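You operate a simulated robot arm through the tools that you are given. There is no shell and no other tool. Be economical: measure what you need, move in short steps, check, and stop when the job is done.

You are at the controls of a simulated robot arm. One attempt, no reset.

JOB
Oil the red pin's tip and seat it in the setting block.
Fine: oil first, from the tin; lid back on; switch the gauge on and leave it on. The other pins stay dry in the rack.

Only the result counts: the job must be done as asked and must still hold three seconds after the hand-in. Knocking over, shifting, dropping, spilling or breaking anything else fails it. Lids that push on must go on centred and level and be pressed home; caps that screw on are set level and turned clockwise until they are tight.

ROBOT AND FRAMES
A 6-joint arm with a two-finger parallel gripper, fixed in place. Base frame: the origin is at the foot of the arm, x ahead of it, y to its left, z up; the work surface is at about z = 850. Readings come in mm, degrees, newtons and seconds.
With the tool pointing down near the work surface it reaches from about 260 to 680 mm from the base axis. Its first joint turns from -66.0 to 66.0 degrees. Payload 2.9 kg.
The tool frame sits at the grasp point between the pads (the TCP): z along the fingers, y along the line on which they close. The tips reach 30 mm beyond it. The gripper opens to 110 mm. The fingers are 20 mm wide and 10 mm thick; the gripper's body (48 by 112 mm) begins 55 mm behind the TCP.
Orientation is told as [roll, pitch, yaw] about the base's x, y, z axes, in that order, counted from this pose: with the fingers straight down and closing along the base's y, the tool's x points along the base's -x, its y along +y and its z along -z.

CONTROLS
- The arm moves only by the tool play_rows. Its argument "plan" is a list of rows, each a list of 3 entries, a list of its own where there are three numbers: the shift along the tool's x, y, z in mm, then the turn, a rotation vector about the tool's x, y, z in degrees, then the opening, from 0 (shut) to 1 (fully open). In form: [[[x, y, z], [rx, ry, rz], grip], ...]. A call has 1 to 20 rows; each row shifts and turns the commanded pose from where the row before left it, along the tool's axes as they then stand. A row lasts 0.2 s, in which the tool goes at most 50 mm and 8.6 degrees; a call with a longer step from one row to the next is refused whole, and so is a gripper value outside its range. A pose out of reach is approached as far as the arm can. The call stops where the force on the tool passes 90 N (or 10 N more than at its start, if that is more) or the arm is blocked; 0.2 s more then pass. Each finger travels about 108 mm/s and halts on what it meets, pressing with about 26 N; the grip force reading is that of the motor and also rises with nothing between the fingers. The clock runs only during rows and for 0.2 s after the last one: add rows that do not move to give the fingers time. It gives the time, the measured TCP pose, the force on the tool (base axes), the opening and the grip force at its end, in the units of the frame above (readings bear some noise), with the torque about the TCP (base axes, N m) and any sound that the robot's microphone picked up.
- Cameras (640 x 400 px; columns grow to the right, rows downward): "scene" is fixed at [82.3, 442.6, 1396.7]; the picture's right is [-0.65, -0.76, 0.00], its down [-0.39, 0.34, -0.86] and it looks along [0.65, -0.56, -0.51] (base axes); focal length 273 px, centre (320, 200). "wrist" rides on the gripper at [72, 17, -103] in the tool frame; the picture's right is [-0.23, 0.97, 0.00], its down [-0.76, -0.18, -0.62] and it looks along [-0.61, -0.14, 0.78] (tool axes); focal length 222 px, centre (320, 200). There is no depth. A picture from a camera that has moved, and an enlarged one, comes with that camera's place and axes in the base frame and with its lens. The place of the scene camera against the robot may be out by one fixed shift of up to 12 mm in any direction.
- camera(camera): a new picture of that camera. The clock stands still meanwhile.
- enlarge(camera, box): a new picture of the part [left, top, right, bottom] of that camera's present view, enlarged. The clock stands still meanwhile.
- job_done(): hands the job in; it is judged then, once.

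Work in short steps. Places have to be worked out from the pictures, the camera data and where the tool is seen: move nearer, look again, correct. Check each grasp and each placing, and mend what went wrong. You have 120 turns and 84 pictures in all, those below and enlarged ones among them. Open the gripper and draw the arm clear of the work before you hand the job in, unless the task says otherwise; then end with one line.

The tools are called as a command line: name --argument value ..., lists and objects as JSON in quotes. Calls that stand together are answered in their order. play_rows: Moves the arm, as the interface text tells. Its arguments: {"type":"object","properties":{"plan":{"type":"array"}},"required":["plan"]} The other tools are called the same way: camera (camera) takes a picture; enlarge (camera, box) takes an enlarged picture of a part of a camera's view; job_done () hands the job in.

At the start:

```text
time_s: 0.0
eef_pos: [442.8, -116.2, 1157.1]
tool_rot: [0.0, 0.0, 0.0]
ft_force: [-0.4, -0.7, -1.0]
moment: [0.0, 0.01, 0.01]
gripper_width: 109.9
finger_force: 0.1
```

scene: 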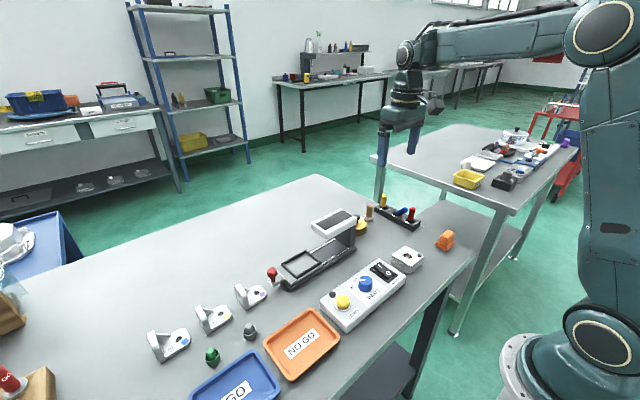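
wrist: 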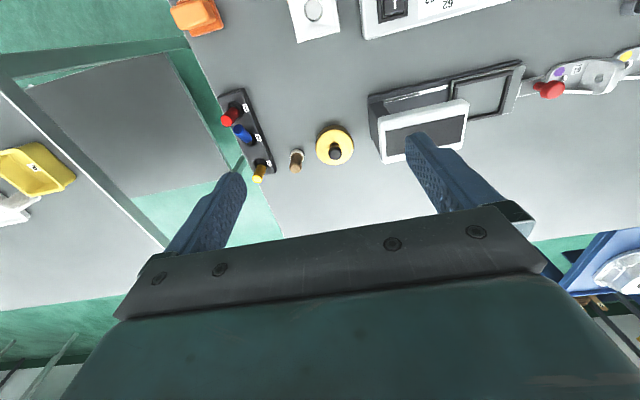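

I see a rack with red, blue and yellow pins, a round yellow tin, a white block and a gauge. I'll enlarge these areas first.

enlarge --camera "wrist" --box '[160, 0, 400, 200]'

enlarge --camera "scene" --box '[300, 180, 480, 320]'

enlarge --camera "scene" --box '[140, 240, 420, 400]'

```text
2.00 times, centred on (280, 100) of wrist
camera zoom: at [370.4, -99.8, 1259.0], right [0.23, 0.97, 0.0], down [0.76, -0.18, 0.62], along [0.61, -0.14, -0.78], focal length 444 px, centre (400, 400)
```

zoom: 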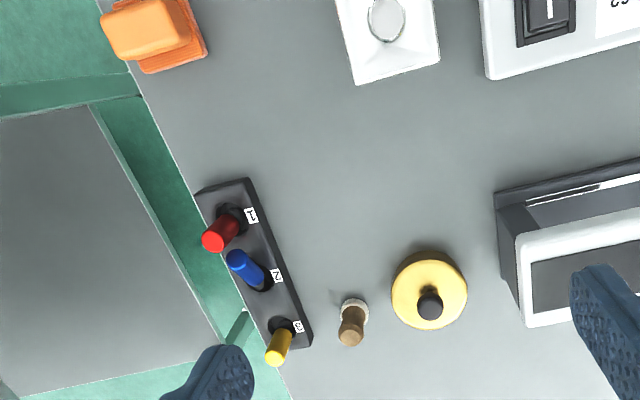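

```text
2.86 times, centred on (390, 250) of scene
camera zoom: at [82.3, 442.6, 1396.7], right [-0.65, -0.76, 0.0], down [-0.39, 0.34, -0.86], along [0.65, -0.56, -0.51], focal length 779 px, centre (120, 57)
```

zoom: 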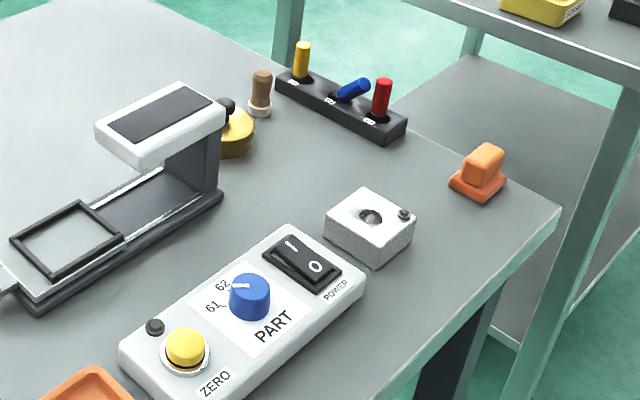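

```text
2.29 times, centred on (280, 320) of scene
camera zoom: at [82.3, 442.6, 1396.7], right [-0.65, -0.76, 0.0], down [-0.39, 0.34, -0.86], along [0.65, -0.56, -0.51], focal length 623 px, centre (411, -74)
```

zoom: 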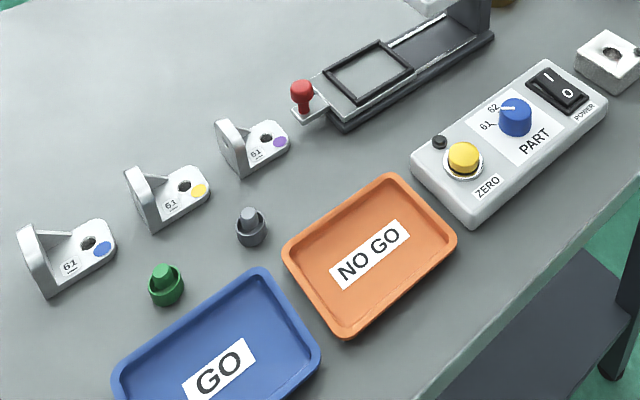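

Rough estimates are red pin near (450,-268), tin near (570,-115), block hole near (355,-104) and rocker near (378,-4). I'll move in closer over the rack for a better look.

play_rows --plan '[[[2, -30, 25], [0, 0, 0], 1], [[2, -30, 25], [0, 0, 0], 1], [[2, -30, 25], [0, 0, 0], 1], [[2, -30, 25], [0, 0, 0], 1], [[0, 0, 20], [0, 0, 0], 1], [[0, 0, 0], [0, 0, 0], 1]]'

camera --camera "wrist"

```text
time_s: 1.4
eef_pos: [434.9, -234.9, 1038.2]
tool_rot: [0.0, 0.1, 0.1]
ft_force: [0.9, 0.2, 0.4]
moment: [-0.02, 0.0, 0.01]
gripper_width: 110.2
finger_force: 0.1
```

```text
78 pictures are left
camera wrist: at [362.8, -217.4, 1140.0], right [0.23, 0.97, 0.0], down [0.76, -0.18, 0.62], along [0.61, -0.14, -0.78], focal length 222 px, centre (320, 200)
```

wrist: 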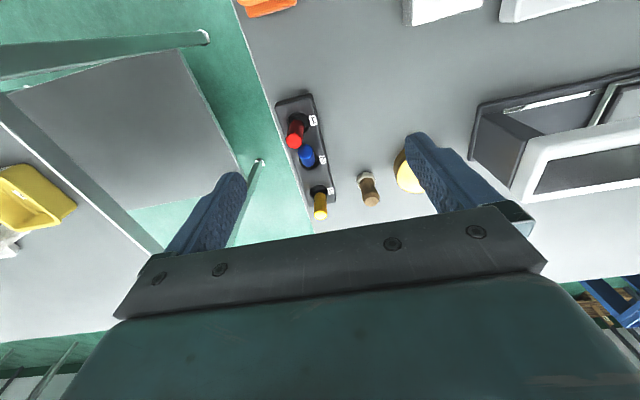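

enlarge --camera "wrist" --box '[250, 80, 410, 230]'

```text
2.67 times, centred on (330, 155) of wrist
camera zoom: at [362.8, -217.4, 1140.0], right [0.23, 0.97, 0.0], down [0.76, -0.18, 0.62], along [0.61, -0.14, -0.78], focal length 592 px, centre (293, 320)
```

zoom: 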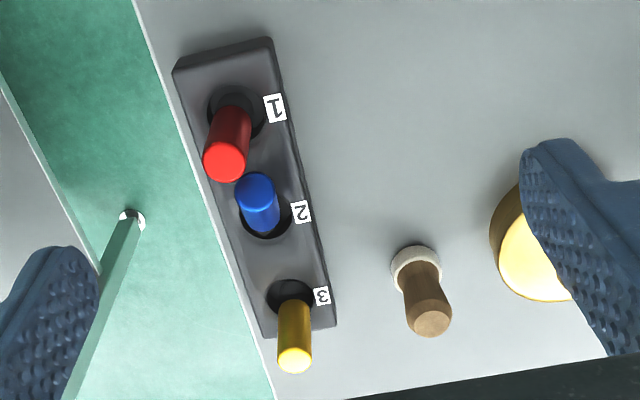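

The two views agree: the red pin is nearly upright at about (452.5,-265), with its top near z 917 and the rack top near 865. Next I'll look at the tin.

play_rows --plan '[[[-22, 30, 7], [0, 0, 0], 1], [[-22, 30, 7], [0, 0, 0], 1], [[-22, 30, 7], [0, 0, 0], 1], [[-22, 30, 7], [0, 0, 0], 1], [[0, 0, 0], [0, 0, 0], 1]]'

camera --camera "wrist"

enlarge --camera "wrist" --box '[240, 100, 420, 220]'

```text
time_s: 2.6
eef_pos: [524.0, -118.7, 1009.4]
tool_rot: [0.0, -0.1, 0.1]
ft_force: [0.3, -1.1, 0.3]
moment: [0.0, 0.0, 0.06]
gripper_width: 109.8
finger_force: 0.1
```

```text
76 pictures are left
camera wrist: at [450.7, -100.5, 1111.1], right [0.23, 0.97, 0.0], down [0.76, -0.18, 0.62], along [0.61, -0.14, -0.78], focal length 222 px, centre (320, 200)
```

wrist: 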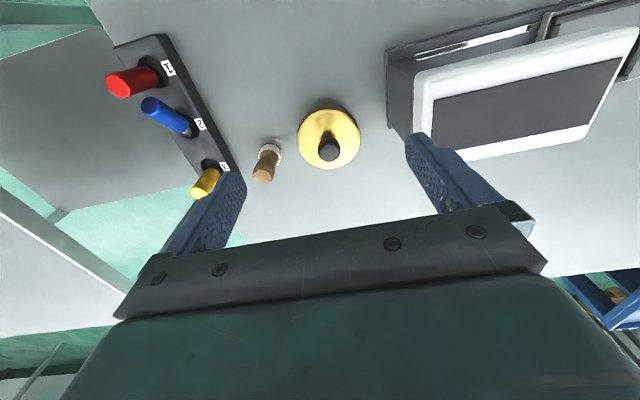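

```text
3.33 times, centred on (330, 160) of wrist
camera zoom: at [450.7, -100.5, 1111.1], right [0.23, 0.97, 0.0], down [0.76, -0.18, 0.62], along [0.61, -0.14, -0.78], focal length 740 px, centre (287, 333)
```

zoom: 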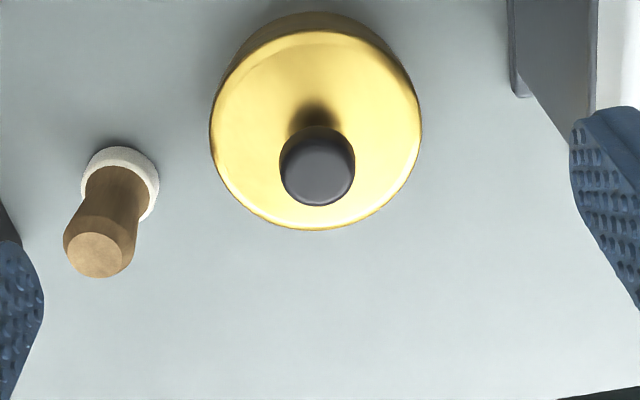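

Knob top is about (549,-114,~910). I'll narrow the gripper, centre over the knob and descend partway to look again.

play_rows --plan '[[[-12, 2, 0], [0, 0, 0], 0.5], [[-12, 2.5, 25], [0, 0, 0], 0.5], [[0, 0, 25], [0, 0, 0], 0.5], [[0, 0, 0], [0, 0, 0], 0.5], [[0, 0, 0], [0, 0, 0], 0.5]]'

camera --camera "wrist"

enlarge --camera "scene" --box '[310, 160, 430, 260]'

```text
time_s: 3.8
eef_pos: [549.9, -113.4, 958.6]
tool_rot: [0.0, 0.0, 0.1]
ft_force: [0.0, -0.3, 0.3]
moment: [0.02, 0.01, 0.01]
gripper_width: 55.2
finger_force: 0.0
```

```text
74 pictures are left
camera wrist: at [476.1, -95.0, 1060.5], right [0.23, 0.97, 0.0], down [0.76, -0.18, 0.62], along [0.61, -0.14, -0.78], focal length 222 px, centre (320, 200)
```

wrist: 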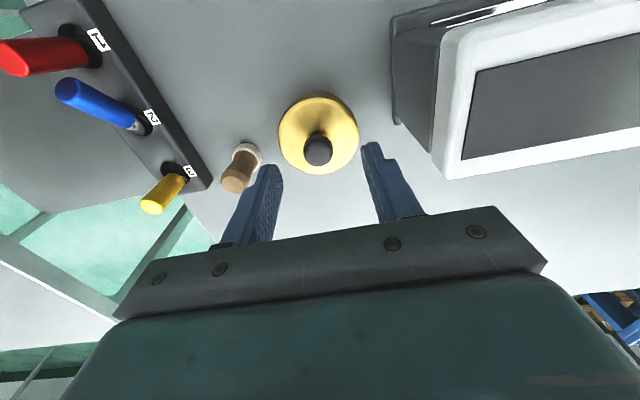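

```text
4.00 times, centred on (370, 210) of scene
camera zoom: at [82.3, 442.6, 1396.7], right [-0.65, -0.76, 0.0], down [-0.39, 0.34, -0.86], along [0.65, -0.56, -0.51], focal length 1091 px, centre (120, 160)
```

zoom: 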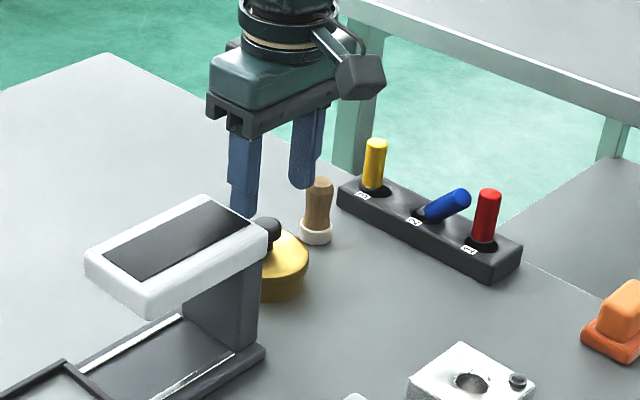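

The scene camera agrees with the fingertips, which puts the knob at about (547.5,-113.5) with top ~911 and lid face ~887. I'll lower so the tips straddle the knob, then check.

play_rows --plan '[[[2, 0, 18], [0, 0, 0], 0.5], [[0, 0, 18], [0, 0, 0], 0.5], [[0, 0, 0], [0, 0, 0], 0.5]]'

enlarge --camera "wrist" --box '[200, 60, 440, 220]'

enlarge --camera "scene" --box '[330, 180, 420, 250]'

```text
time_s: 4.6
eef_pos: [545.7, -112.5, 923.2]
tool_rot: [0.0, 0.0, 0.0]
ft_force: [0.1, 0.1, -1.1]
moment: [0.0, -0.01, -0.03]
gripper_width: 55.0
finger_force: 0.0
```

```text
2.50 times, centred on (320, 140) of wrist
camera zoom: at [473.4, -95.7, 1024.8], right [0.23, 0.97, 0.0], down [0.76, -0.18, 0.62], along [0.61, -0.14, -0.78], focal length 555 px, centre (320, 350)
```

zoom: 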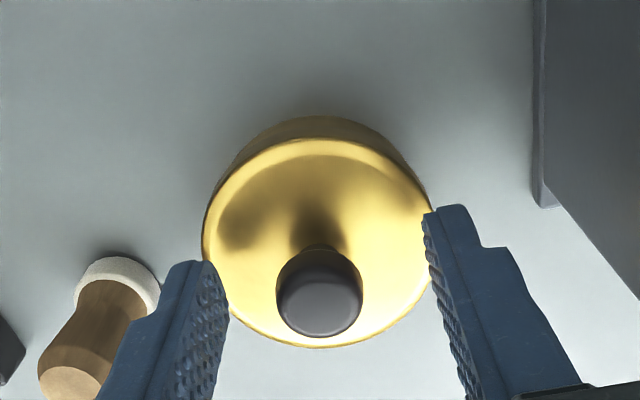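

```text
5.71 times, centred on (375, 215) of scene
camera zoom: at [82.3, 442.6, 1396.7], right [-0.65, -0.76, 0.0], down [-0.39, 0.34, -0.86], along [0.65, -0.56, -0.51], focal length 1558 px, centre (6, 114)
```

zoom: 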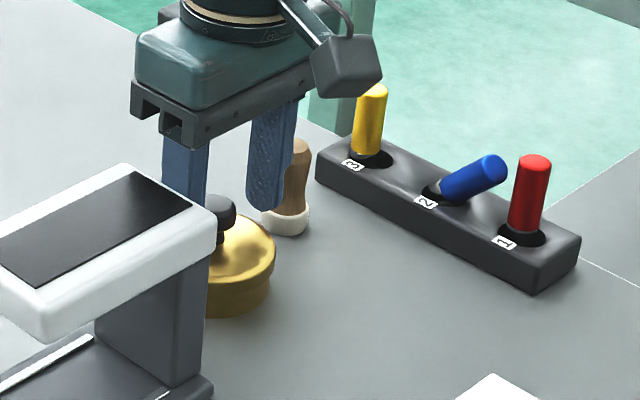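

Centred on the knob. I'll close on it.

play_rows --plan '[[[1, 0, 2], [0, 0, 0], 0.5], [[0, 0, 0], [0, 0, 0], 0], [[0, 0, 0], [0, 0, 0], 0], [[0, 0, 0], [0, 0, 0], 0]]'

enlarge --camera "wrist" --box '[200, 60, 440, 220]'

```text
time_s: 5.6
eef_pos: [545.0, -112.3, 920.3]
tool_rot: [-0.1, 0.0, 0.0]
ft_force: [0.5, 1.4, 0.2]
moment: [0.0, 0.03, 0.01]
gripper_width: 23.6
finger_force: 26.0
heard: snap
```

```text
2.50 times, centred on (320, 140) of wrist
camera zoom: at [472.3, -95.8, 1023.2], right [0.23, 0.97, 0.0], down [0.76, -0.18, 0.62], along [0.61, -0.14, -0.78], focal length 555 px, centre (320, 350)
```

zoom: 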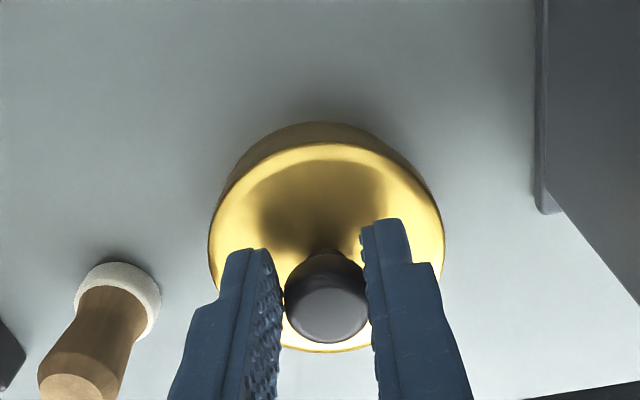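

Grip holds at 23.6 mm. I'll lift slowly and watch whether the tin stays down.

play_rows --plan '[[[0, 0, -2], [0, 0, 0], 0], [[0, 0, -3], [0, 0, 0], 0], [[0, 0, -5], [0, 0, 0], 0], [[0, 0, 0], [0, 0, 0], 0]]'

enlarge --camera "wrist" --box '[200, 60, 440, 220]'

enlarge --camera "scene" --box '[330, 180, 420, 250]'

```text
time_s: 6.6
eef_pos: [545.0, -112.9, 932.2]
tool_rot: [0.2, 0.0, 0.0]
ft_force: [0.6, 0.4, 0.2]
moment: [0.01, -0.03, 0.0]
gripper_width: 23.2
finger_force: 25.7
```

```text
2.50 times, centred on (320, 140) of wrist
camera zoom: at [471.5, -95.5, 1033.4], right [0.23, 0.97, 0.0], down [0.76, -0.18, 0.62], along [0.61, -0.14, -0.78], focal length 555 px, centre (320, 350)
```

zoom: 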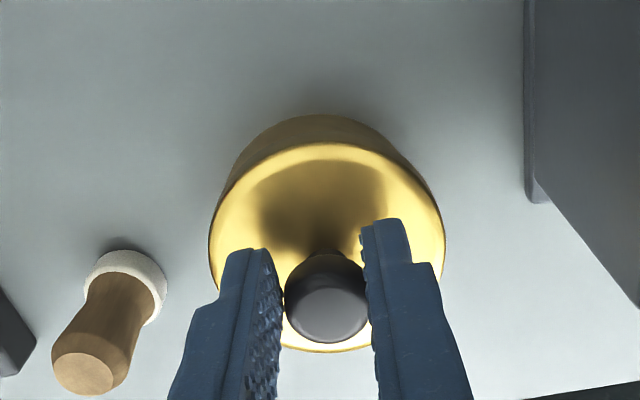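

```text
5.71 times, centred on (375, 215) of scene
camera zoom: at [82.3, 442.6, 1396.7], right [-0.65, -0.76, 0.0], down [-0.39, 0.34, -0.86], along [0.65, -0.56, -0.51], focal length 1558 px, centre (6, 114)
```

zoom: 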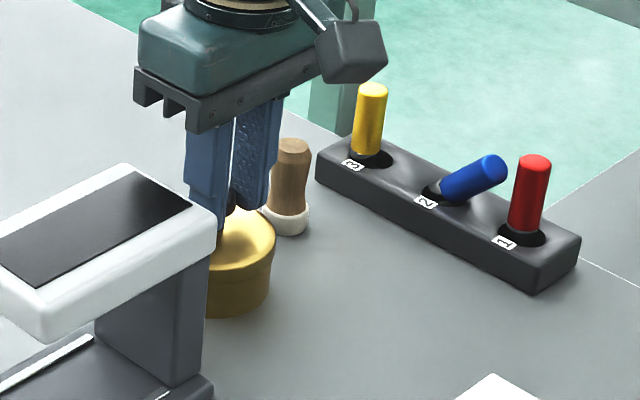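

The lid is rising while the tin's base stays put. I'll lift further.

play_rows --plan '[[[0, 0, -15], [0, 0, 0], 0], [[0, 0, -20], [0, 0, 0], 0], [[0, 0, 0], [0, 0, 0], 0]]'

enlarge --camera "scene" --box '[330, 180, 420, 250]'

camera --camera "wrist"

```text
time_s: 7.4
eef_pos: [545.4, -112.9, 966.5]
tool_rot: [0.0, 0.0, 0.1]
ft_force: [0.2, 0.7, 0.0]
moment: [0.0, -0.06, 0.01]
gripper_width: 23.5
finger_force: 25.8
```

```text
5.71 times, centred on (375, 215) of scene
camera zoom: at [82.3, 442.6, 1396.7], right [-0.65, -0.76, 0.0], down [-0.39, 0.34, -0.86], along [0.65, -0.56, -0.51], focal length 1558 px, centre (6, 114)
```

zoom: 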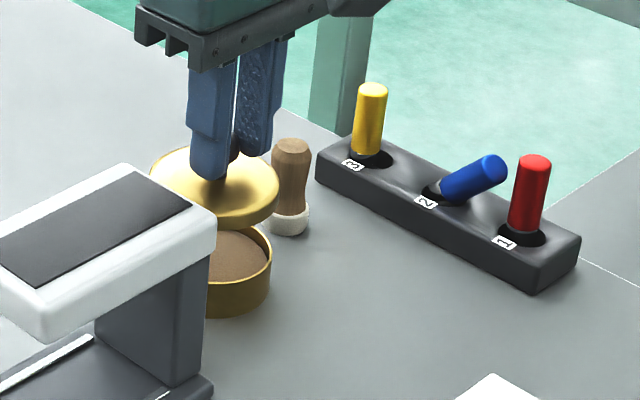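

```text
66 pictures are left
camera wrist: at [472.3, -95.2, 1068.2], right [0.23, 0.97, 0.0], down [0.76, -0.18, 0.62], along [0.61, -0.14, -0.78], focal length 222 px, centre (320, 200)
```

wrist: 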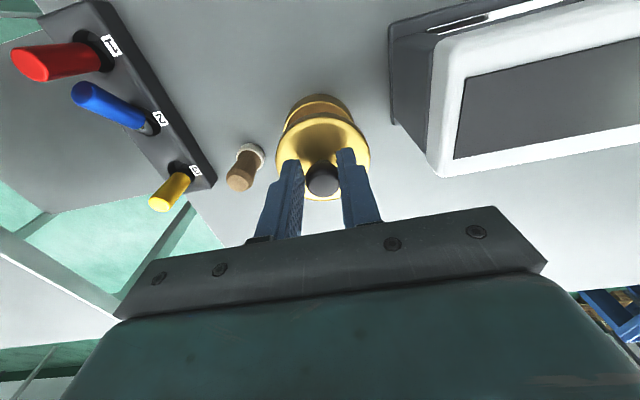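

The lid is off and shows a brown oil pad inside. I'll carry the lid to free table near (450,-160) and lower it.

play_rows --plan '[[[24, -12, 0], [0, 0, 0], 0], [[24, -12, 0], [0, 0, 0], 0], [[24, -12, 0], [0, 0, 0], 0], [[24, -12, 0], [0, 0, 0], 0], [[0, 0, 20], [0, 0, 0], 0], [[0, 0, 20], [0, 0, 0], 0], [[0, 0, 20], [0, 0, 0], 0], [[0, 0, 0], [0, 0, 0], 0]]'

enlarge --camera "scene" --box '[340, 180, 440, 260]'

```text
time_s: 9.2
eef_pos: [449.0, -160.3, 907.8]
tool_rot: [-0.1, 0.1, 0.0]
ft_force: [0.0, 0.3, -0.2]
moment: [-0.03, -0.01, 0.01]
gripper_width: 23.6
finger_force: 26.3
```

```text
5.00 times, centred on (390, 220) of scene
camera zoom: at [82.3, 442.6, 1396.7], right [-0.65, -0.76, 0.0], down [-0.39, 0.34, -0.86], along [0.65, -0.56, -0.51], focal length 1363 px, centre (-30, 100)
```

zoom: 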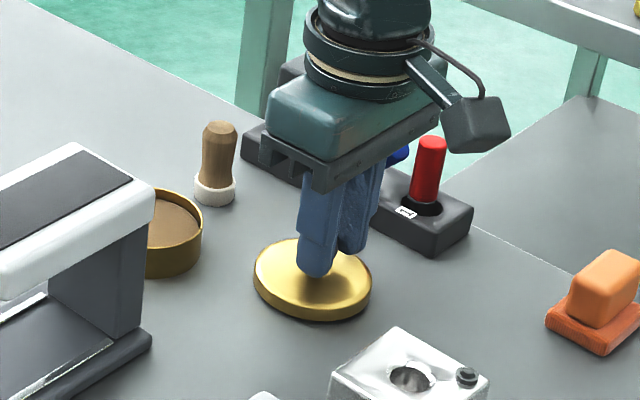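

Lid hovers low over the table. I'll lower in small steps and feel for contact.

play_rows --plan '[[[0, 0, 4], [0, 0, 0], 0], [[0, 0, 4], [0, 0, 0], 0], [[0, 0, 0], [0, 0, 0], 0]]'

play_rows --plan '[[[0, 0, 2], [0, 0, 0], 0], [[0, 0, 1], [0, 0, 0], 0], [[0, 0, 0], [0, 0, 0], 0]]'

```text
time_s: 10.0
eef_pos: [448.6, -160.5, 899.1]
tool_rot: [0.0, 0.0, 0.0]
ft_force: [0.1, 0.4, -0.4]
moment: [0.01, 0.0, 0.04]
gripper_width: 23.4
finger_force: 25.9
```

```text
time_s: 10.8
eef_pos: [449.4, -161.2, 895.8]
tool_rot: [0.0, -0.1, -0.1]
ft_force: [-5.8, -1.4, 20.7]
moment: [0.01, 0.13, -0.07]
gripper_width: 23.6
finger_force: 25.8
```

Contact at TCP z≈896. I'll ease off, release and lift straight up.

play_rows --plan '[[[0, 0, -0.7], [0, 0, 0], 0], [[0, 0, 0], [0, 0, 0], 0.45], [[0, 0, 0], [0, 0, 0], 0.45], [[0, 0, -20], [0, 0, 0], 0.45], [[0, 0, -30], [0, 0, 0], 0.45], [[0, 0, -30], [0, 0, 0], 0.45], [[0, 0, 0], [0, 0, 0], 0.45]]'

camera --camera "wrist"

enlarge --camera "scene" --box '[320, 180, 480, 280]'

```text
time_s: 12.4
eef_pos: [448.0, -160.5, 976.7]
tool_rot: [0.0, -0.1, 0.0]
ft_force: [0.7, -0.5, -1.1]
moment: [0.01, 0.01, 0.01]
gripper_width: 49.3
finger_force: 0.1
```

```text
64 pictures are left
camera wrist: at [375.4, -143.2, 1078.6], right [0.23, 0.97, 0.0], down [0.76, -0.18, 0.62], along [0.61, -0.14, -0.78], focal length 222 px, centre (320, 200)
```

wrist: 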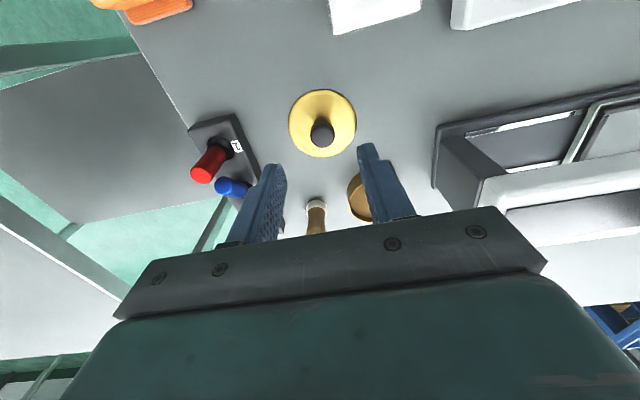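

```text
4.00 times, centred on (400, 230) of scene
camera zoom: at [82.3, 442.6, 1396.7], right [-0.65, -0.76, 0.0], down [-0.39, 0.34, -0.86], along [0.65, -0.56, -0.51], focal length 1091 px, centre (0, 80)
```

zoom: 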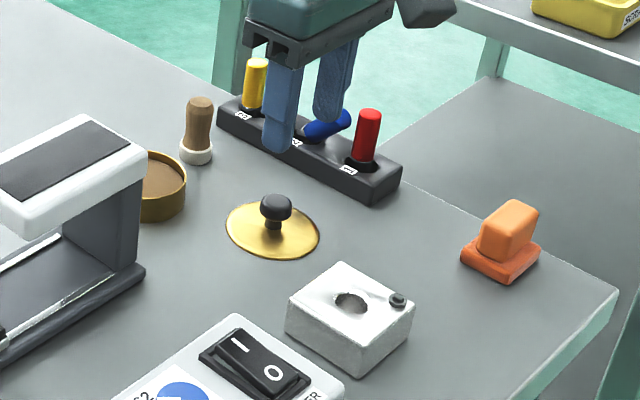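

Lid lies flat and clear. Red pin's top is at about (451.5,-265.5). I'll move above it and descend partway.

play_rows --plan '[[[-1, -35, 0], [0, 0, 0], 0.45], [[-2, -35, 0], [0, 0, 0], 0.45], [[0, -35, 0], [0, 0, 0], 0.45], [[0, 0, 15], [0, 0, 0], 0.45], [[0, 0, 10], [0, 0, 0], 0.45], [[0, 0, 0], [0, 0, 0], 0.45]]'

camera --camera "wrist"

enlarge --camera "scene" --box '[350, 180, 440, 240]'

```text
time_s: 13.8
eef_pos: [450.6, -267.4, 949.5]
tool_rot: [0.0, -0.1, 0.1]
ft_force: [0.1, -1.1, -0.6]
moment: [-0.03, 0.0, 0.01]
gripper_width: 49.5
finger_force: 0.0
```

```text
62 pictures are left
camera wrist: at [377.8, -249.9, 1053.1], right [0.23, 0.97, 0.0], down [0.76, -0.18, 0.62], along [0.61, -0.14, -0.78], focal length 222 px, centre (320, 200)
```

wrist: 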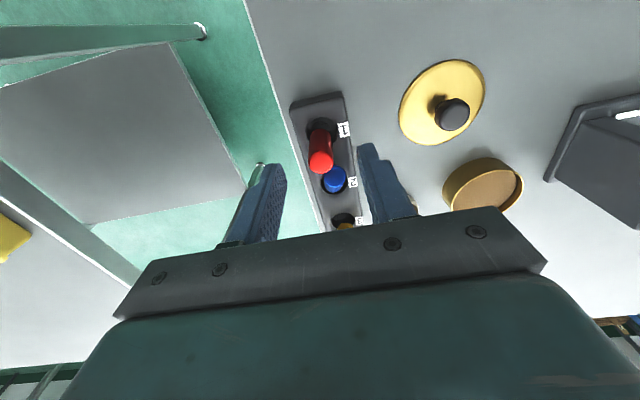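

```text
6.67 times, centred on (395, 210) of scene
camera zoom: at [82.3, 442.6, 1396.7], right [-0.65, -0.76, 0.0], down [-0.39, 0.34, -0.86], along [0.65, -0.56, -0.51], focal length 1818 px, centre (-180, 133)
```

zoom: 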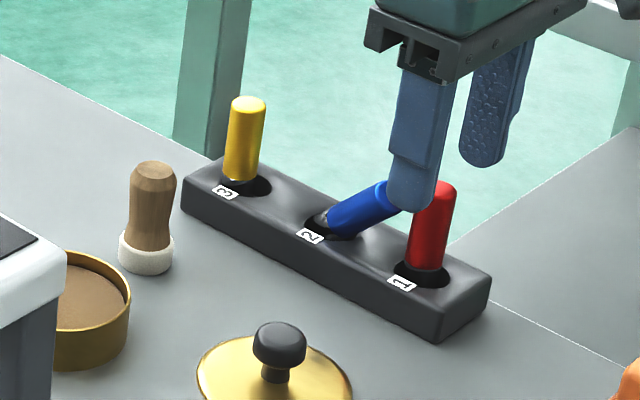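

Red pin is centred between the fingers and blue stays clear of their sweep. I'll descend to grip height at z≈906 and close.

play_rows --plan '[[[0, 1, 15], [0, 0, 0], 0.45], [[0, 0, 15], [0, 0, 0], 0.45], [[0, 0, 13], [0, 0, 0], 0.45], [[0, 0, 0], [0, 0, 0], 0.45]]'

enlarge --camera "wrist" --box '[220, 60, 440, 220]'

enlarge --camera "scene" --box '[370, 180, 450, 240]'

```text
time_s: 14.8
eef_pos: [450.2, -265.4, 909.3]
tool_rot: [0.0, 0.0, 0.0]
ft_force: [-0.1, -0.6, 0.0]
moment: [-0.02, -0.03, 0.01]
gripper_width: 49.7
finger_force: 0.1
```

```text
2.50 times, centred on (330, 140) of wrist
camera zoom: at [377.6, -247.6, 1010.9], right [0.23, 0.97, 0.0], down [0.76, -0.18, 0.62], along [0.61, -0.14, -0.78], focal length 555 px, centre (295, 350)
```

zoom: 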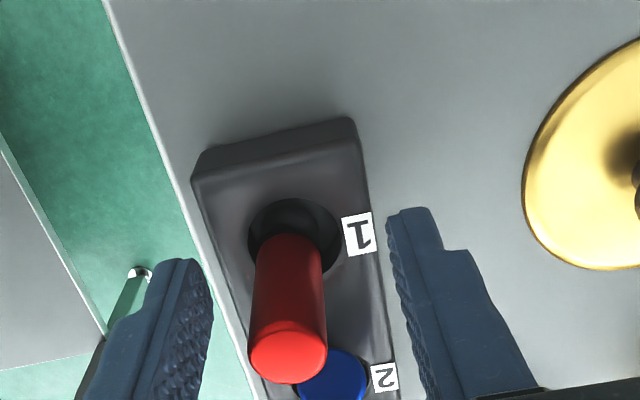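

```text
6.67 times, centred on (410, 210) of scene
camera zoom: at [82.3, 442.6, 1396.7], right [-0.65, -0.76, 0.0], down [-0.39, 0.34, -0.86], along [0.65, -0.56, -0.51], focal length 1818 px, centre (-280, 133)
```

zoom: 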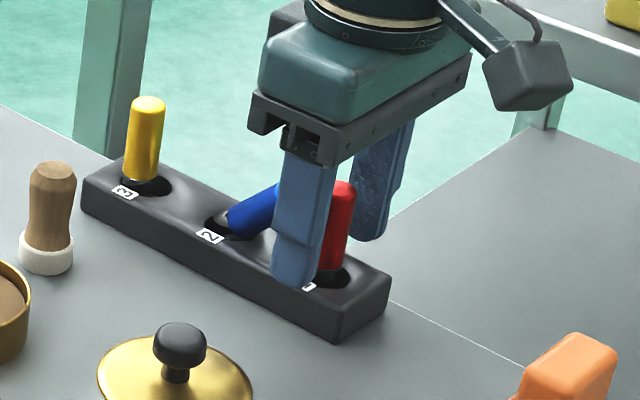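

Pin is upright and centred. I'll close on it.

play_rows --plan '[[[-1, 0, 3], [0, 0, 0], 0.45], [[0, 0, 0], [0, 0, 0], 0.1], [[0, 0, 0], [0, 0, 0], 0], [[0, 0, 0], [0, 0, 0], 0]]'

play_rows --plan '[[[0, 0, -5], [0, 0, 0], 0], [[0, 0, -15], [0, 0, 0], 0], [[0, 0, -20], [0, 0, 0], 0], [[0, 0, -30], [0, 0, 0], 0], [[0, 0, 0], [0, 0, 0], 0]]'

enlarge --camera "scene" --box '[350, 150, 450, 240]'

enlarge --camera "wrist" --box '[220, 60, 440, 220]'

```text
time_s: 15.8
eef_pos: [452.2, -265.2, 904.5]
tool_rot: [-0.1, 0.0, 0.0]
ft_force: [-0.1, -0.9, 0.6]
moment: [-0.08, -0.02, -0.01]
gripper_width: 16.6
finger_force: 26.1
```

```text
time_s: 17.0
eef_pos: [452.9, -262.9, 974.9]
tool_rot: [0.1, -0.1, 0.0]
ft_force: [-0.2, 0.4, 0.1]
moment: [0.05, -0.01, -0.02]
gripper_width: 16.7
finger_force: 26.0
```

```text
4.44 times, centred on (400, 195) of scene
camera zoom: at [82.3, 442.6, 1396.7], right [-0.65, -0.76, 0.0], down [-0.39, 0.34, -0.86], along [0.65, -0.56, -0.51], focal length 1212 px, centre (-36, 222)
```

zoom: 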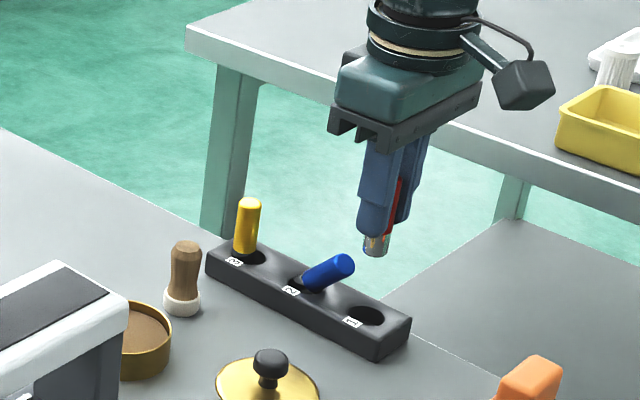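

```text
2.50 times, centred on (330, 140) of wrist
camera zoom: at [380.1, -246.6, 1077.7], right [0.23, 0.97, 0.0], down [0.76, -0.18, 0.62], along [0.61, -0.14, -0.78], focal length 555 px, centre (295, 350)
```

zoom: 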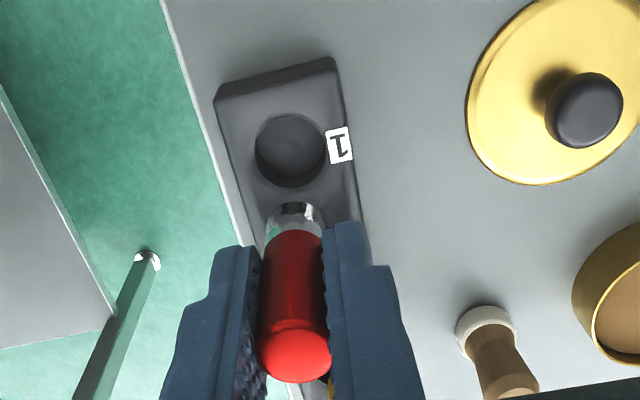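

Red pin is held with its metal tip about 47 mm below the TCP. I'll carry it over the tin at (546,-113).

play_rows --plan '[[[-18, 30, -3], [0, 0, 0], 0], [[-18, 30, -3], [0, 0, 0], 0], [[-18, 30, -3], [0, 0, 0], 0], [[-18, 30, 0], [0, 0, 0], 0], [[-18, 30, 0], [0, 0, 0], 0], [[0, 0, 0], [0, 0, 0], 0]]'

enlarge --camera "wrist" --box '[220, 60, 440, 220]'

enlarge --camera "scene" --box '[320, 170, 400, 250]'

```text
time_s: 18.4
eef_pos: [544.1, -114.8, 983.9]
tool_rot: [0.1, 0.0, 0.0]
ft_force: [-0.3, -0.5, -0.9]
moment: [-0.02, 0.01, 0.01]
gripper_width: 17.0
finger_force: 25.7
```

```text
2.50 times, centred on (330, 140) of wrist
camera zoom: at [471.4, -97.3, 1085.7], right [0.23, 0.97, 0.0], down [0.76, -0.18, 0.62], along [0.61, -0.14, -0.78], focal length 555 px, centre (295, 350)
```

zoom: 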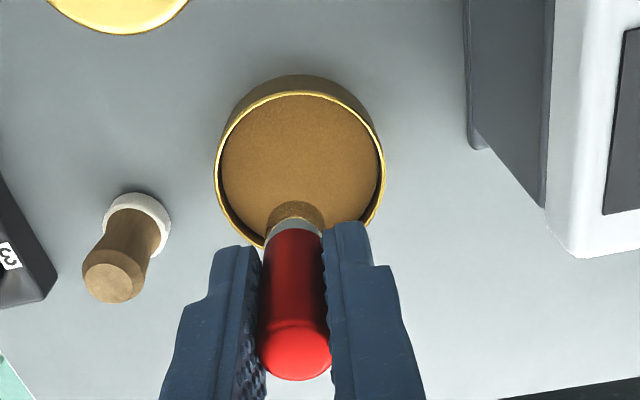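

```text
5.00 times, centred on (360, 210) of scene
camera zoom: at [82.3, 442.6, 1396.7], right [-0.65, -0.76, 0.0], down [-0.39, 0.34, -0.86], along [0.65, -0.56, -0.51], focal length 1363 px, centre (120, 150)
```

zoom: 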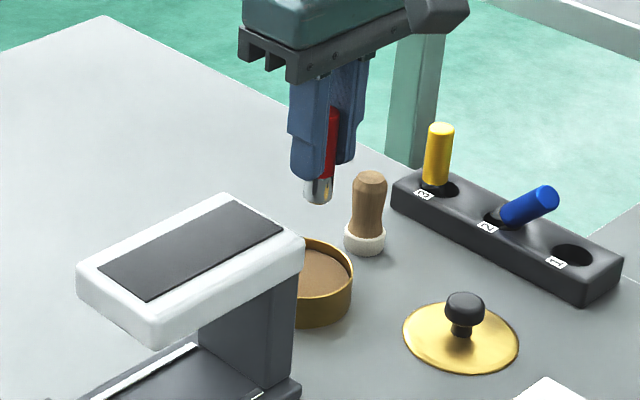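

Tin centre is about (548,-113). I'll descend towards the pad.

play_rows --plan '[[[-3.5, 2, 20], [0, 0, 0], 0], [[0, 0, 20], [0, 0, 0], 0], [[0, 0, 12], [0, 0, 0], 0], [[0, 0, 0], [0, 0, 0], 0]]'

play_rows --plan '[[[0, 0, 3], [0, 0, 0], 0], [[0, 0, 2], [0, 0, 0], 0], [[0, 0, 0], [0, 0, 0], 0]]'

enlarge --camera "wrist" --box '[220, 60, 440, 220]'

enlarge --camera "scene" --box '[330, 190, 400, 250]'

```text
time_s: 19.4
eef_pos: [547.4, -113.3, 930.8]
tool_rot: [0.0, -0.1, 0.1]
ft_force: [0.2, 0.3, -0.3]
moment: [-0.01, 0.03, 0.01]
gripper_width: 16.7
finger_force: 25.7
```

```text
time_s: 20.2
eef_pos: [545.5, -112.2, 924.6]
tool_rot: [-0.1, 0.0, 0.0]
ft_force: [0.3, -0.6, -0.4]
moment: [0.01, 0.0, 0.03]
gripper_width: 16.8
finger_force: 26.4
```

```text
2.50 times, centred on (330, 140) of wrist
camera zoom: at [473.9, -95.5, 1027.7], right [0.23, 0.97, 0.0], down [0.76, -0.18, 0.62], along [0.61, -0.14, -0.78], focal length 555 px, centre (295, 350)
```

zoom: 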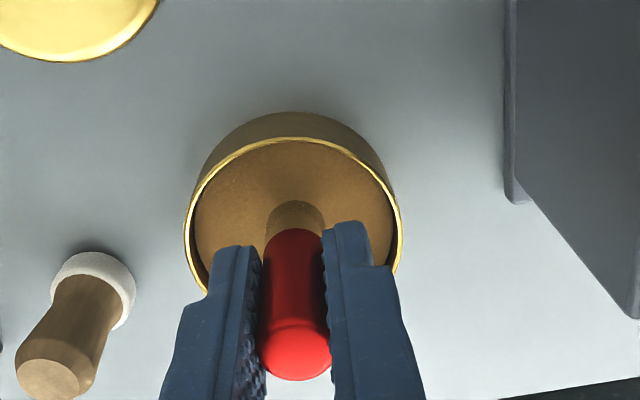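

```text
6.67 times, centred on (365, 220) of scene
camera zoom: at [82.3, 442.6, 1396.7], right [-0.65, -0.76, 0.0], down [-0.39, 0.34, -0.86], along [0.65, -0.56, -0.51], focal length 1818 px, centre (20, 67)
```

zoom: 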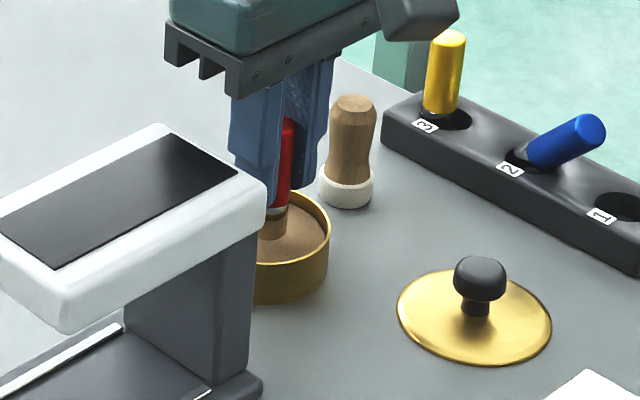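

No contact yet. I'll step down further.

play_rows --plan '[[[0, 0, 2], [0, 0, 0], 0], [[0, 0, 2], [0, 0, 0], 0], [[0, 0, 0], [0, 0, 0], 0]]'

play_rows --plan '[[[0, 0, 1.5], [0, 0, 0], 0], [[0, 0, 0], [0, 0, 0], 0]]'

```text
time_s: 21.0
eef_pos: [547.1, -111.6, 921.9]
tool_rot: [0.1, 0.0, 0.0]
ft_force: [-0.4, -0.1, -1.1]
moment: [-0.04, 0.01, -0.02]
gripper_width: 16.8
finger_force: 25.8
```

```text
time_s: 21.6
eef_pos: [547.1, -112.3, 921.1]
tool_rot: [0.0, 0.0, -0.1]
ft_force: [-0.2, -0.1, 0.3]
moment: [0.01, 0.04, 0.0]
gripper_width: 16.8
finger_force: 25.9
```

play_rows --plan '[[[0, 0, 1.5], [0, 0, 0], 0], [[0, 0, 1.5], [0, 0, 0], 0], [[0, 0, 0], [0, 0, 0], 0]]'

enlarge --camera "wrist" --box '[260, 100, 380, 200]'

```text
time_s: 22.4
eef_pos: [546.7, -111.7, 918.3]
tool_rot: [0.0, 0.0, 0.0]
ft_force: [-1.7, 0.9, 9.2]
moment: [0.06, 0.08, 0.0]
gripper_width: 16.8
finger_force: 26.2
```

```text
4.00 times, centred on (320, 150) of wrist
camera zoom: at [473.4, -94.9, 1021.2], right [0.23, 0.97, 0.0], down [0.76, -0.18, 0.62], along [0.61, -0.14, -0.78], focal length 888 px, centre (320, 400)
```

zoom: 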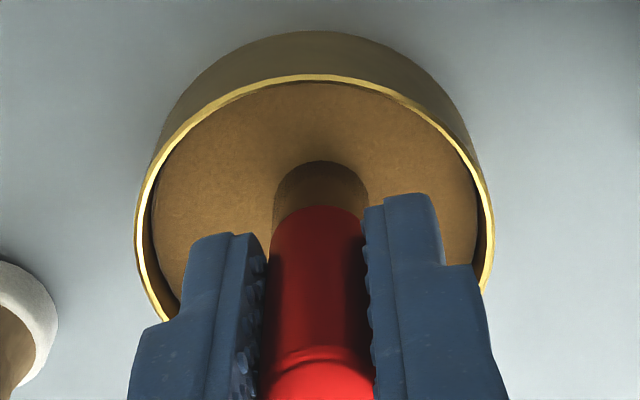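

The tip is touching the oil pad with 9 N. I'll press a hair more, dwell, then lift.

play_rows --plan '[[[0, 0, 0.7], [0, 0, 0], 0], [[0, 0, 0], [0, 0, 0], 0], [[0, 0, 0], [0, 0, 0], 0], [[0, 0, 0], [0, 0, 0], 0], [[0, 0, 0], [0, 0, 0], 0]]'

play_rows --plan '[[[0, 0, -5], [0, 0, 0], 0], [[0, 0, -20], [0, 0, 0], 0], [[0, 0, -25], [0, 0, 0], 0], [[0, 0, -25], [0, 0, 0], 0], [[0, 0, 0], [0, 0, 0], 0]]'

enlarge --camera "wrist" --box '[220, 60, 440, 220]'

enlarge --camera "scene" --box '[330, 160, 400, 220]'

```text
time_s: 23.6
eef_pos: [547.5, -112.2, 919.1]
tool_rot: [-0.1, -0.2, 0.0]
ft_force: [1.5, 3.5, 20.9]
moment: [0.16, -0.12, 0.03]
gripper_width: 16.7
finger_force: 25.8
```

```text
time_s: 24.8
eef_pos: [546.4, -111.2, 994.5]
tool_rot: [-0.1, -0.1, -0.1]
ft_force: [-0.6, 0.6, -0.4]
moment: [-0.02, 0.0, 0.0]
gripper_width: 16.9
finger_force: 26.0
```

```text
2.50 times, centred on (330, 140) of wrist
camera zoom: at [473.6, -94.4, 1096.3], right [0.23, 0.97, 0.0], down [0.76, -0.18, 0.62], along [0.61, -0.14, -0.78], focal length 555 px, centre (295, 350)
```

zoom: 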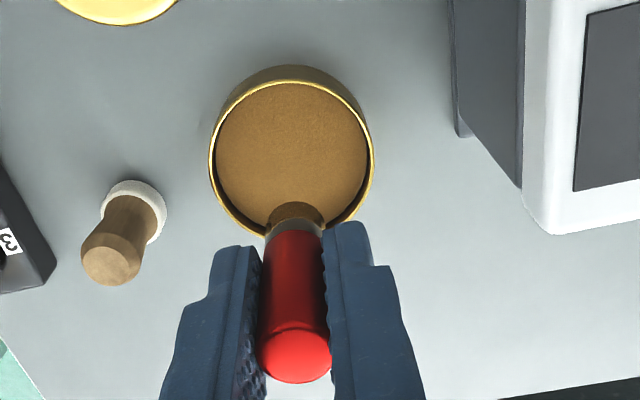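

```text
6.67 times, centred on (365, 190) of scene
camera zoom: at [82.3, 442.6, 1396.7], right [-0.65, -0.76, 0.0], down [-0.39, 0.34, -0.86], along [0.65, -0.56, -0.51], focal length 1818 px, centre (20, 267)
```

zoom: 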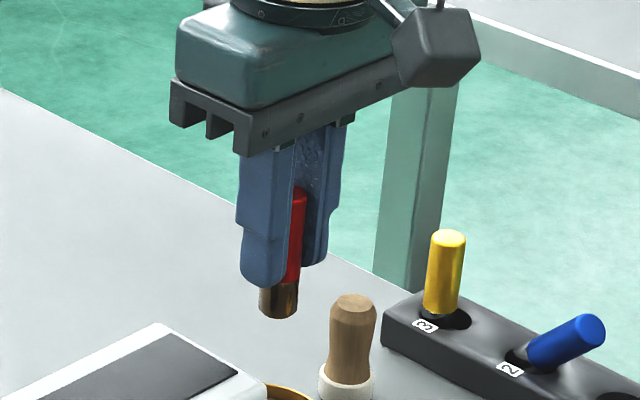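

The tip now looks oil-brown. I'll carry it over to the setting block.

play_rows --plan '[[[39, 1.4, 0], [0, 0, 0], 0], [[39, 1.4, 0], [0, 0, 0], 0], [[39, 1.4, 0], [0, 0, 0], 0], [[39, 1.4, 0], [0, 0, 0], 0], [[39, 1.4, 0], [0, 0, 0], 0], [[0, 0, 0], [0, 0, 0], 0]]'

camera --camera "wrist"

enlarge --camera "wrist" --box '[260, 80, 400, 180]'

enlarge --camera "scene" --box '[370, 190, 470, 280]'

```text
time_s: 26.2
eef_pos: [351.9, -105.4, 991.7]
tool_rot: [0.0, 0.0, 0.0]
ft_force: [0.4, 0.5, -1.0]
moment: [0.01, 0.02, 0.0]
gripper_width: 16.7
finger_force: 26.4
```

```text
49 pictures are left
camera wrist: at [277.7, -88.5, 1094.7], right [0.23, 0.97, 0.0], down [0.76, -0.18, 0.62], along [0.61, -0.14, -0.78], focal length 222 px, centre (320, 200)
```

wrist: 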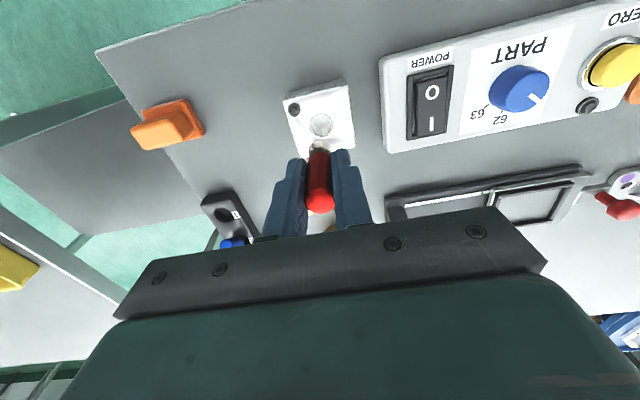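

```text
4.00 times, centred on (330, 130) of wrist
camera zoom: at [277.7, -88.5, 1094.7], right [0.23, 0.97, 0.0], down [0.76, -0.18, 0.62], along [0.61, -0.14, -0.78], focal length 888 px, centre (280, 480)
```

zoom: 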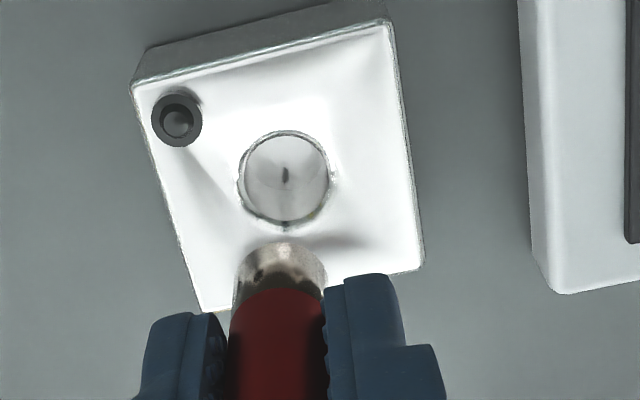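

```text
4.44 times, centred on (420, 235) of scene
camera zoom: at [82.3, 442.6, 1396.7], right [-0.65, -0.76, 0.0], down [-0.39, 0.34, -0.86], along [0.65, -0.56, -0.51], focal length 1212 px, centre (-124, 44)
```

zoom: 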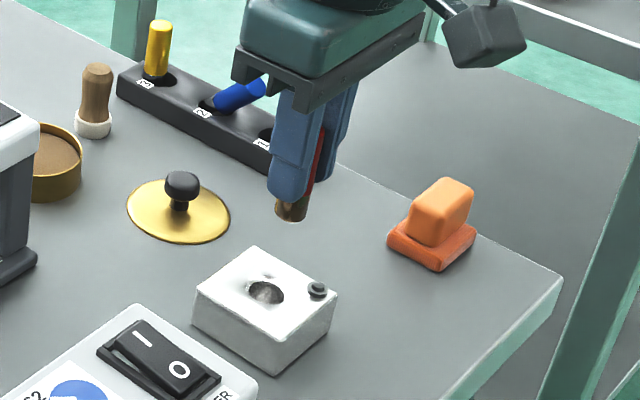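

Tip is oiled. The hole is at about (352,-104.2) with the block top near z 885, and it's wider than the pin. I'll descend to just above and check alignment.

play_rows --plan '[[[0, 1, 20], [0, 0, 0], 0], [[0, 0, 20], [0, 0, 0], 0], [[0, 0, 10], [0, 0, 0], 0], [[0, 0, 0], [0, 0, 0], 0]]'

enlarge --camera "wrist" --box '[260, 80, 400, 180]'

enlarge --camera "scene" --box '[380, 210, 450, 280]'

```text
time_s: 27.2
eef_pos: [350.1, -103.0, 942.0]
tool_rot: [0.0, 0.0, 0.0]
ft_force: [0.4, -0.5, -0.1]
moment: [0.02, -0.03, 0.02]
gripper_width: 16.8
finger_force: 26.4
```

```text
4.00 times, centred on (330, 130) of wrist
camera zoom: at [278.1, -86.5, 1044.1], right [0.23, 0.97, 0.0], down [0.76, -0.18, 0.62], along [0.61, -0.14, -0.78], focal length 888 px, centre (280, 480)
```

zoom: 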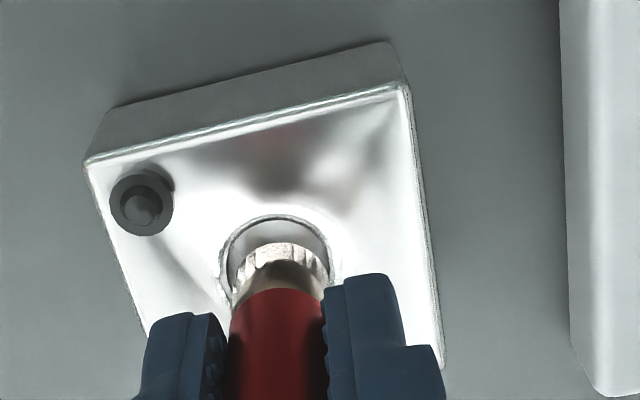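

```text
5.71 times, centred on (415, 245) of scene
camera zoom: at [82.3, 442.6, 1396.7], right [-0.65, -0.76, 0.0], down [-0.39, 0.34, -0.86], along [0.65, -0.56, -0.51], focal length 1558 px, centre (-223, -57)
```

zoom: 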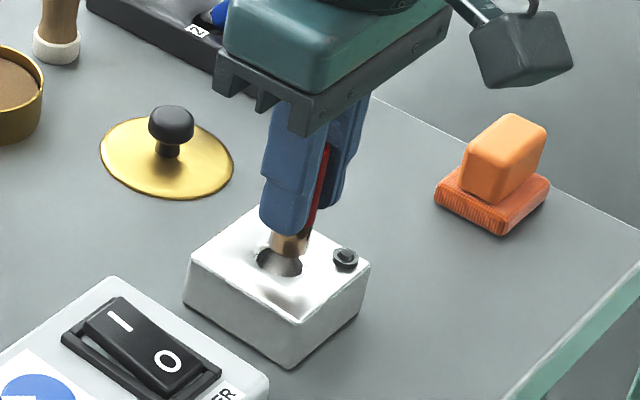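

Alignment is within a millimetre or two. I'll nudge +1.5 mm in x and lower into the hole carefully.

play_rows --plan '[[[-1.5, -0.2, 5], [0, 0, 0], 0], [[0, 0, 5], [0, 0, 0], 0], [[0, 0, 0], [0, 0, 0], 0]]'

enlarge --camera "wrist" --box '[260, 80, 400, 180]'

enlarge --camera "scene" --box '[390, 220, 440, 270]'

```text
time_s: 28.0
eef_pos: [351.7, -104.8, 932.0]
tool_rot: [0.0, 0.1, 0.0]
ft_force: [-0.6, 0.5, 0.1]
moment: [-0.03, 0.01, 0.01]
gripper_width: 17.1
finger_force: 25.7
```

```text
4.00 times, centred on (330, 130) of wrist
camera zoom: at [279.2, -87.5, 1034.3], right [0.23, 0.97, 0.0], down [0.76, -0.18, 0.62], along [0.61, -0.14, -0.78], focal length 888 px, centre (280, 480)
```

zoom: 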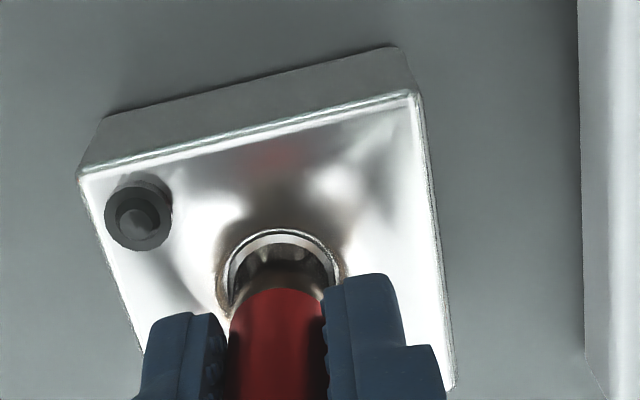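

```text
8.00 times, centred on (415, 245) of scene
camera zoom: at [82.3, 442.6, 1396.7], right [-0.65, -0.76, 0.0], down [-0.39, 0.34, -0.86], along [0.65, -0.56, -0.51], focal length 2181 px, centre (-440, -160)
```

zoom: 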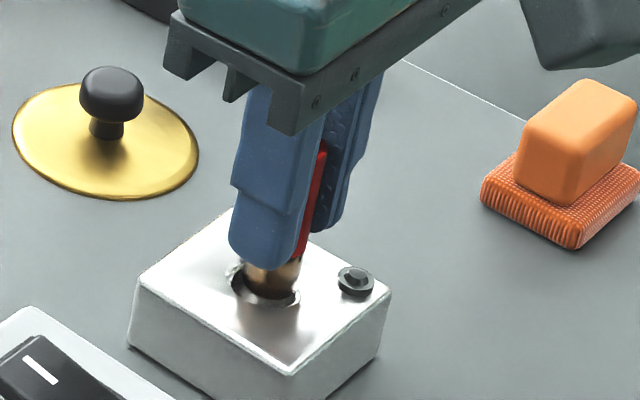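

enlarge --camera "wrist" --box '[300, 125, 350, 165]'

enlarge --camera "scene" --box '[402, 245, 432, 265]'

```text
10.00 times, centred on (325, 145) of wrist
camera zoom: at [279.2, -87.5, 1034.3], right [0.23, 0.97, 0.0], down [0.76, -0.18, 0.62], along [0.61, -0.14, -0.78], focal length 2221 px, centre (270, 750)
```

zoom: 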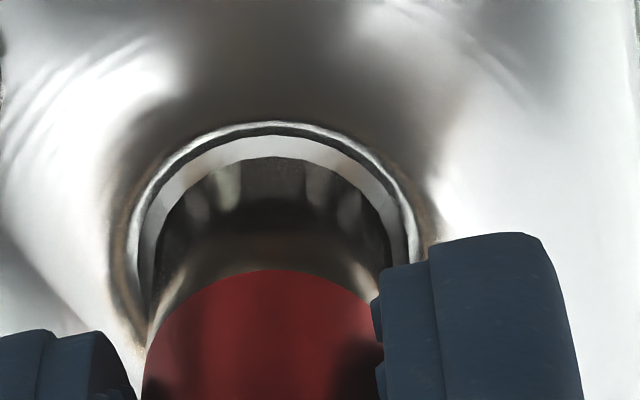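

```text
16.00 times, centred on (417, 255) of scene
camera zoom: at [82.3, 442.6, 1396.7], right [-0.65, -0.76, 0.0], down [-0.39, 0.34, -0.86], along [0.65, -0.56, -0.51], focal length 4362 px, centre (-1232, -680)
```

zoom: 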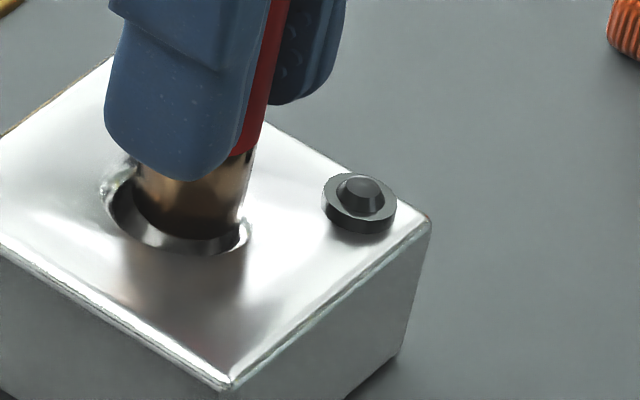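

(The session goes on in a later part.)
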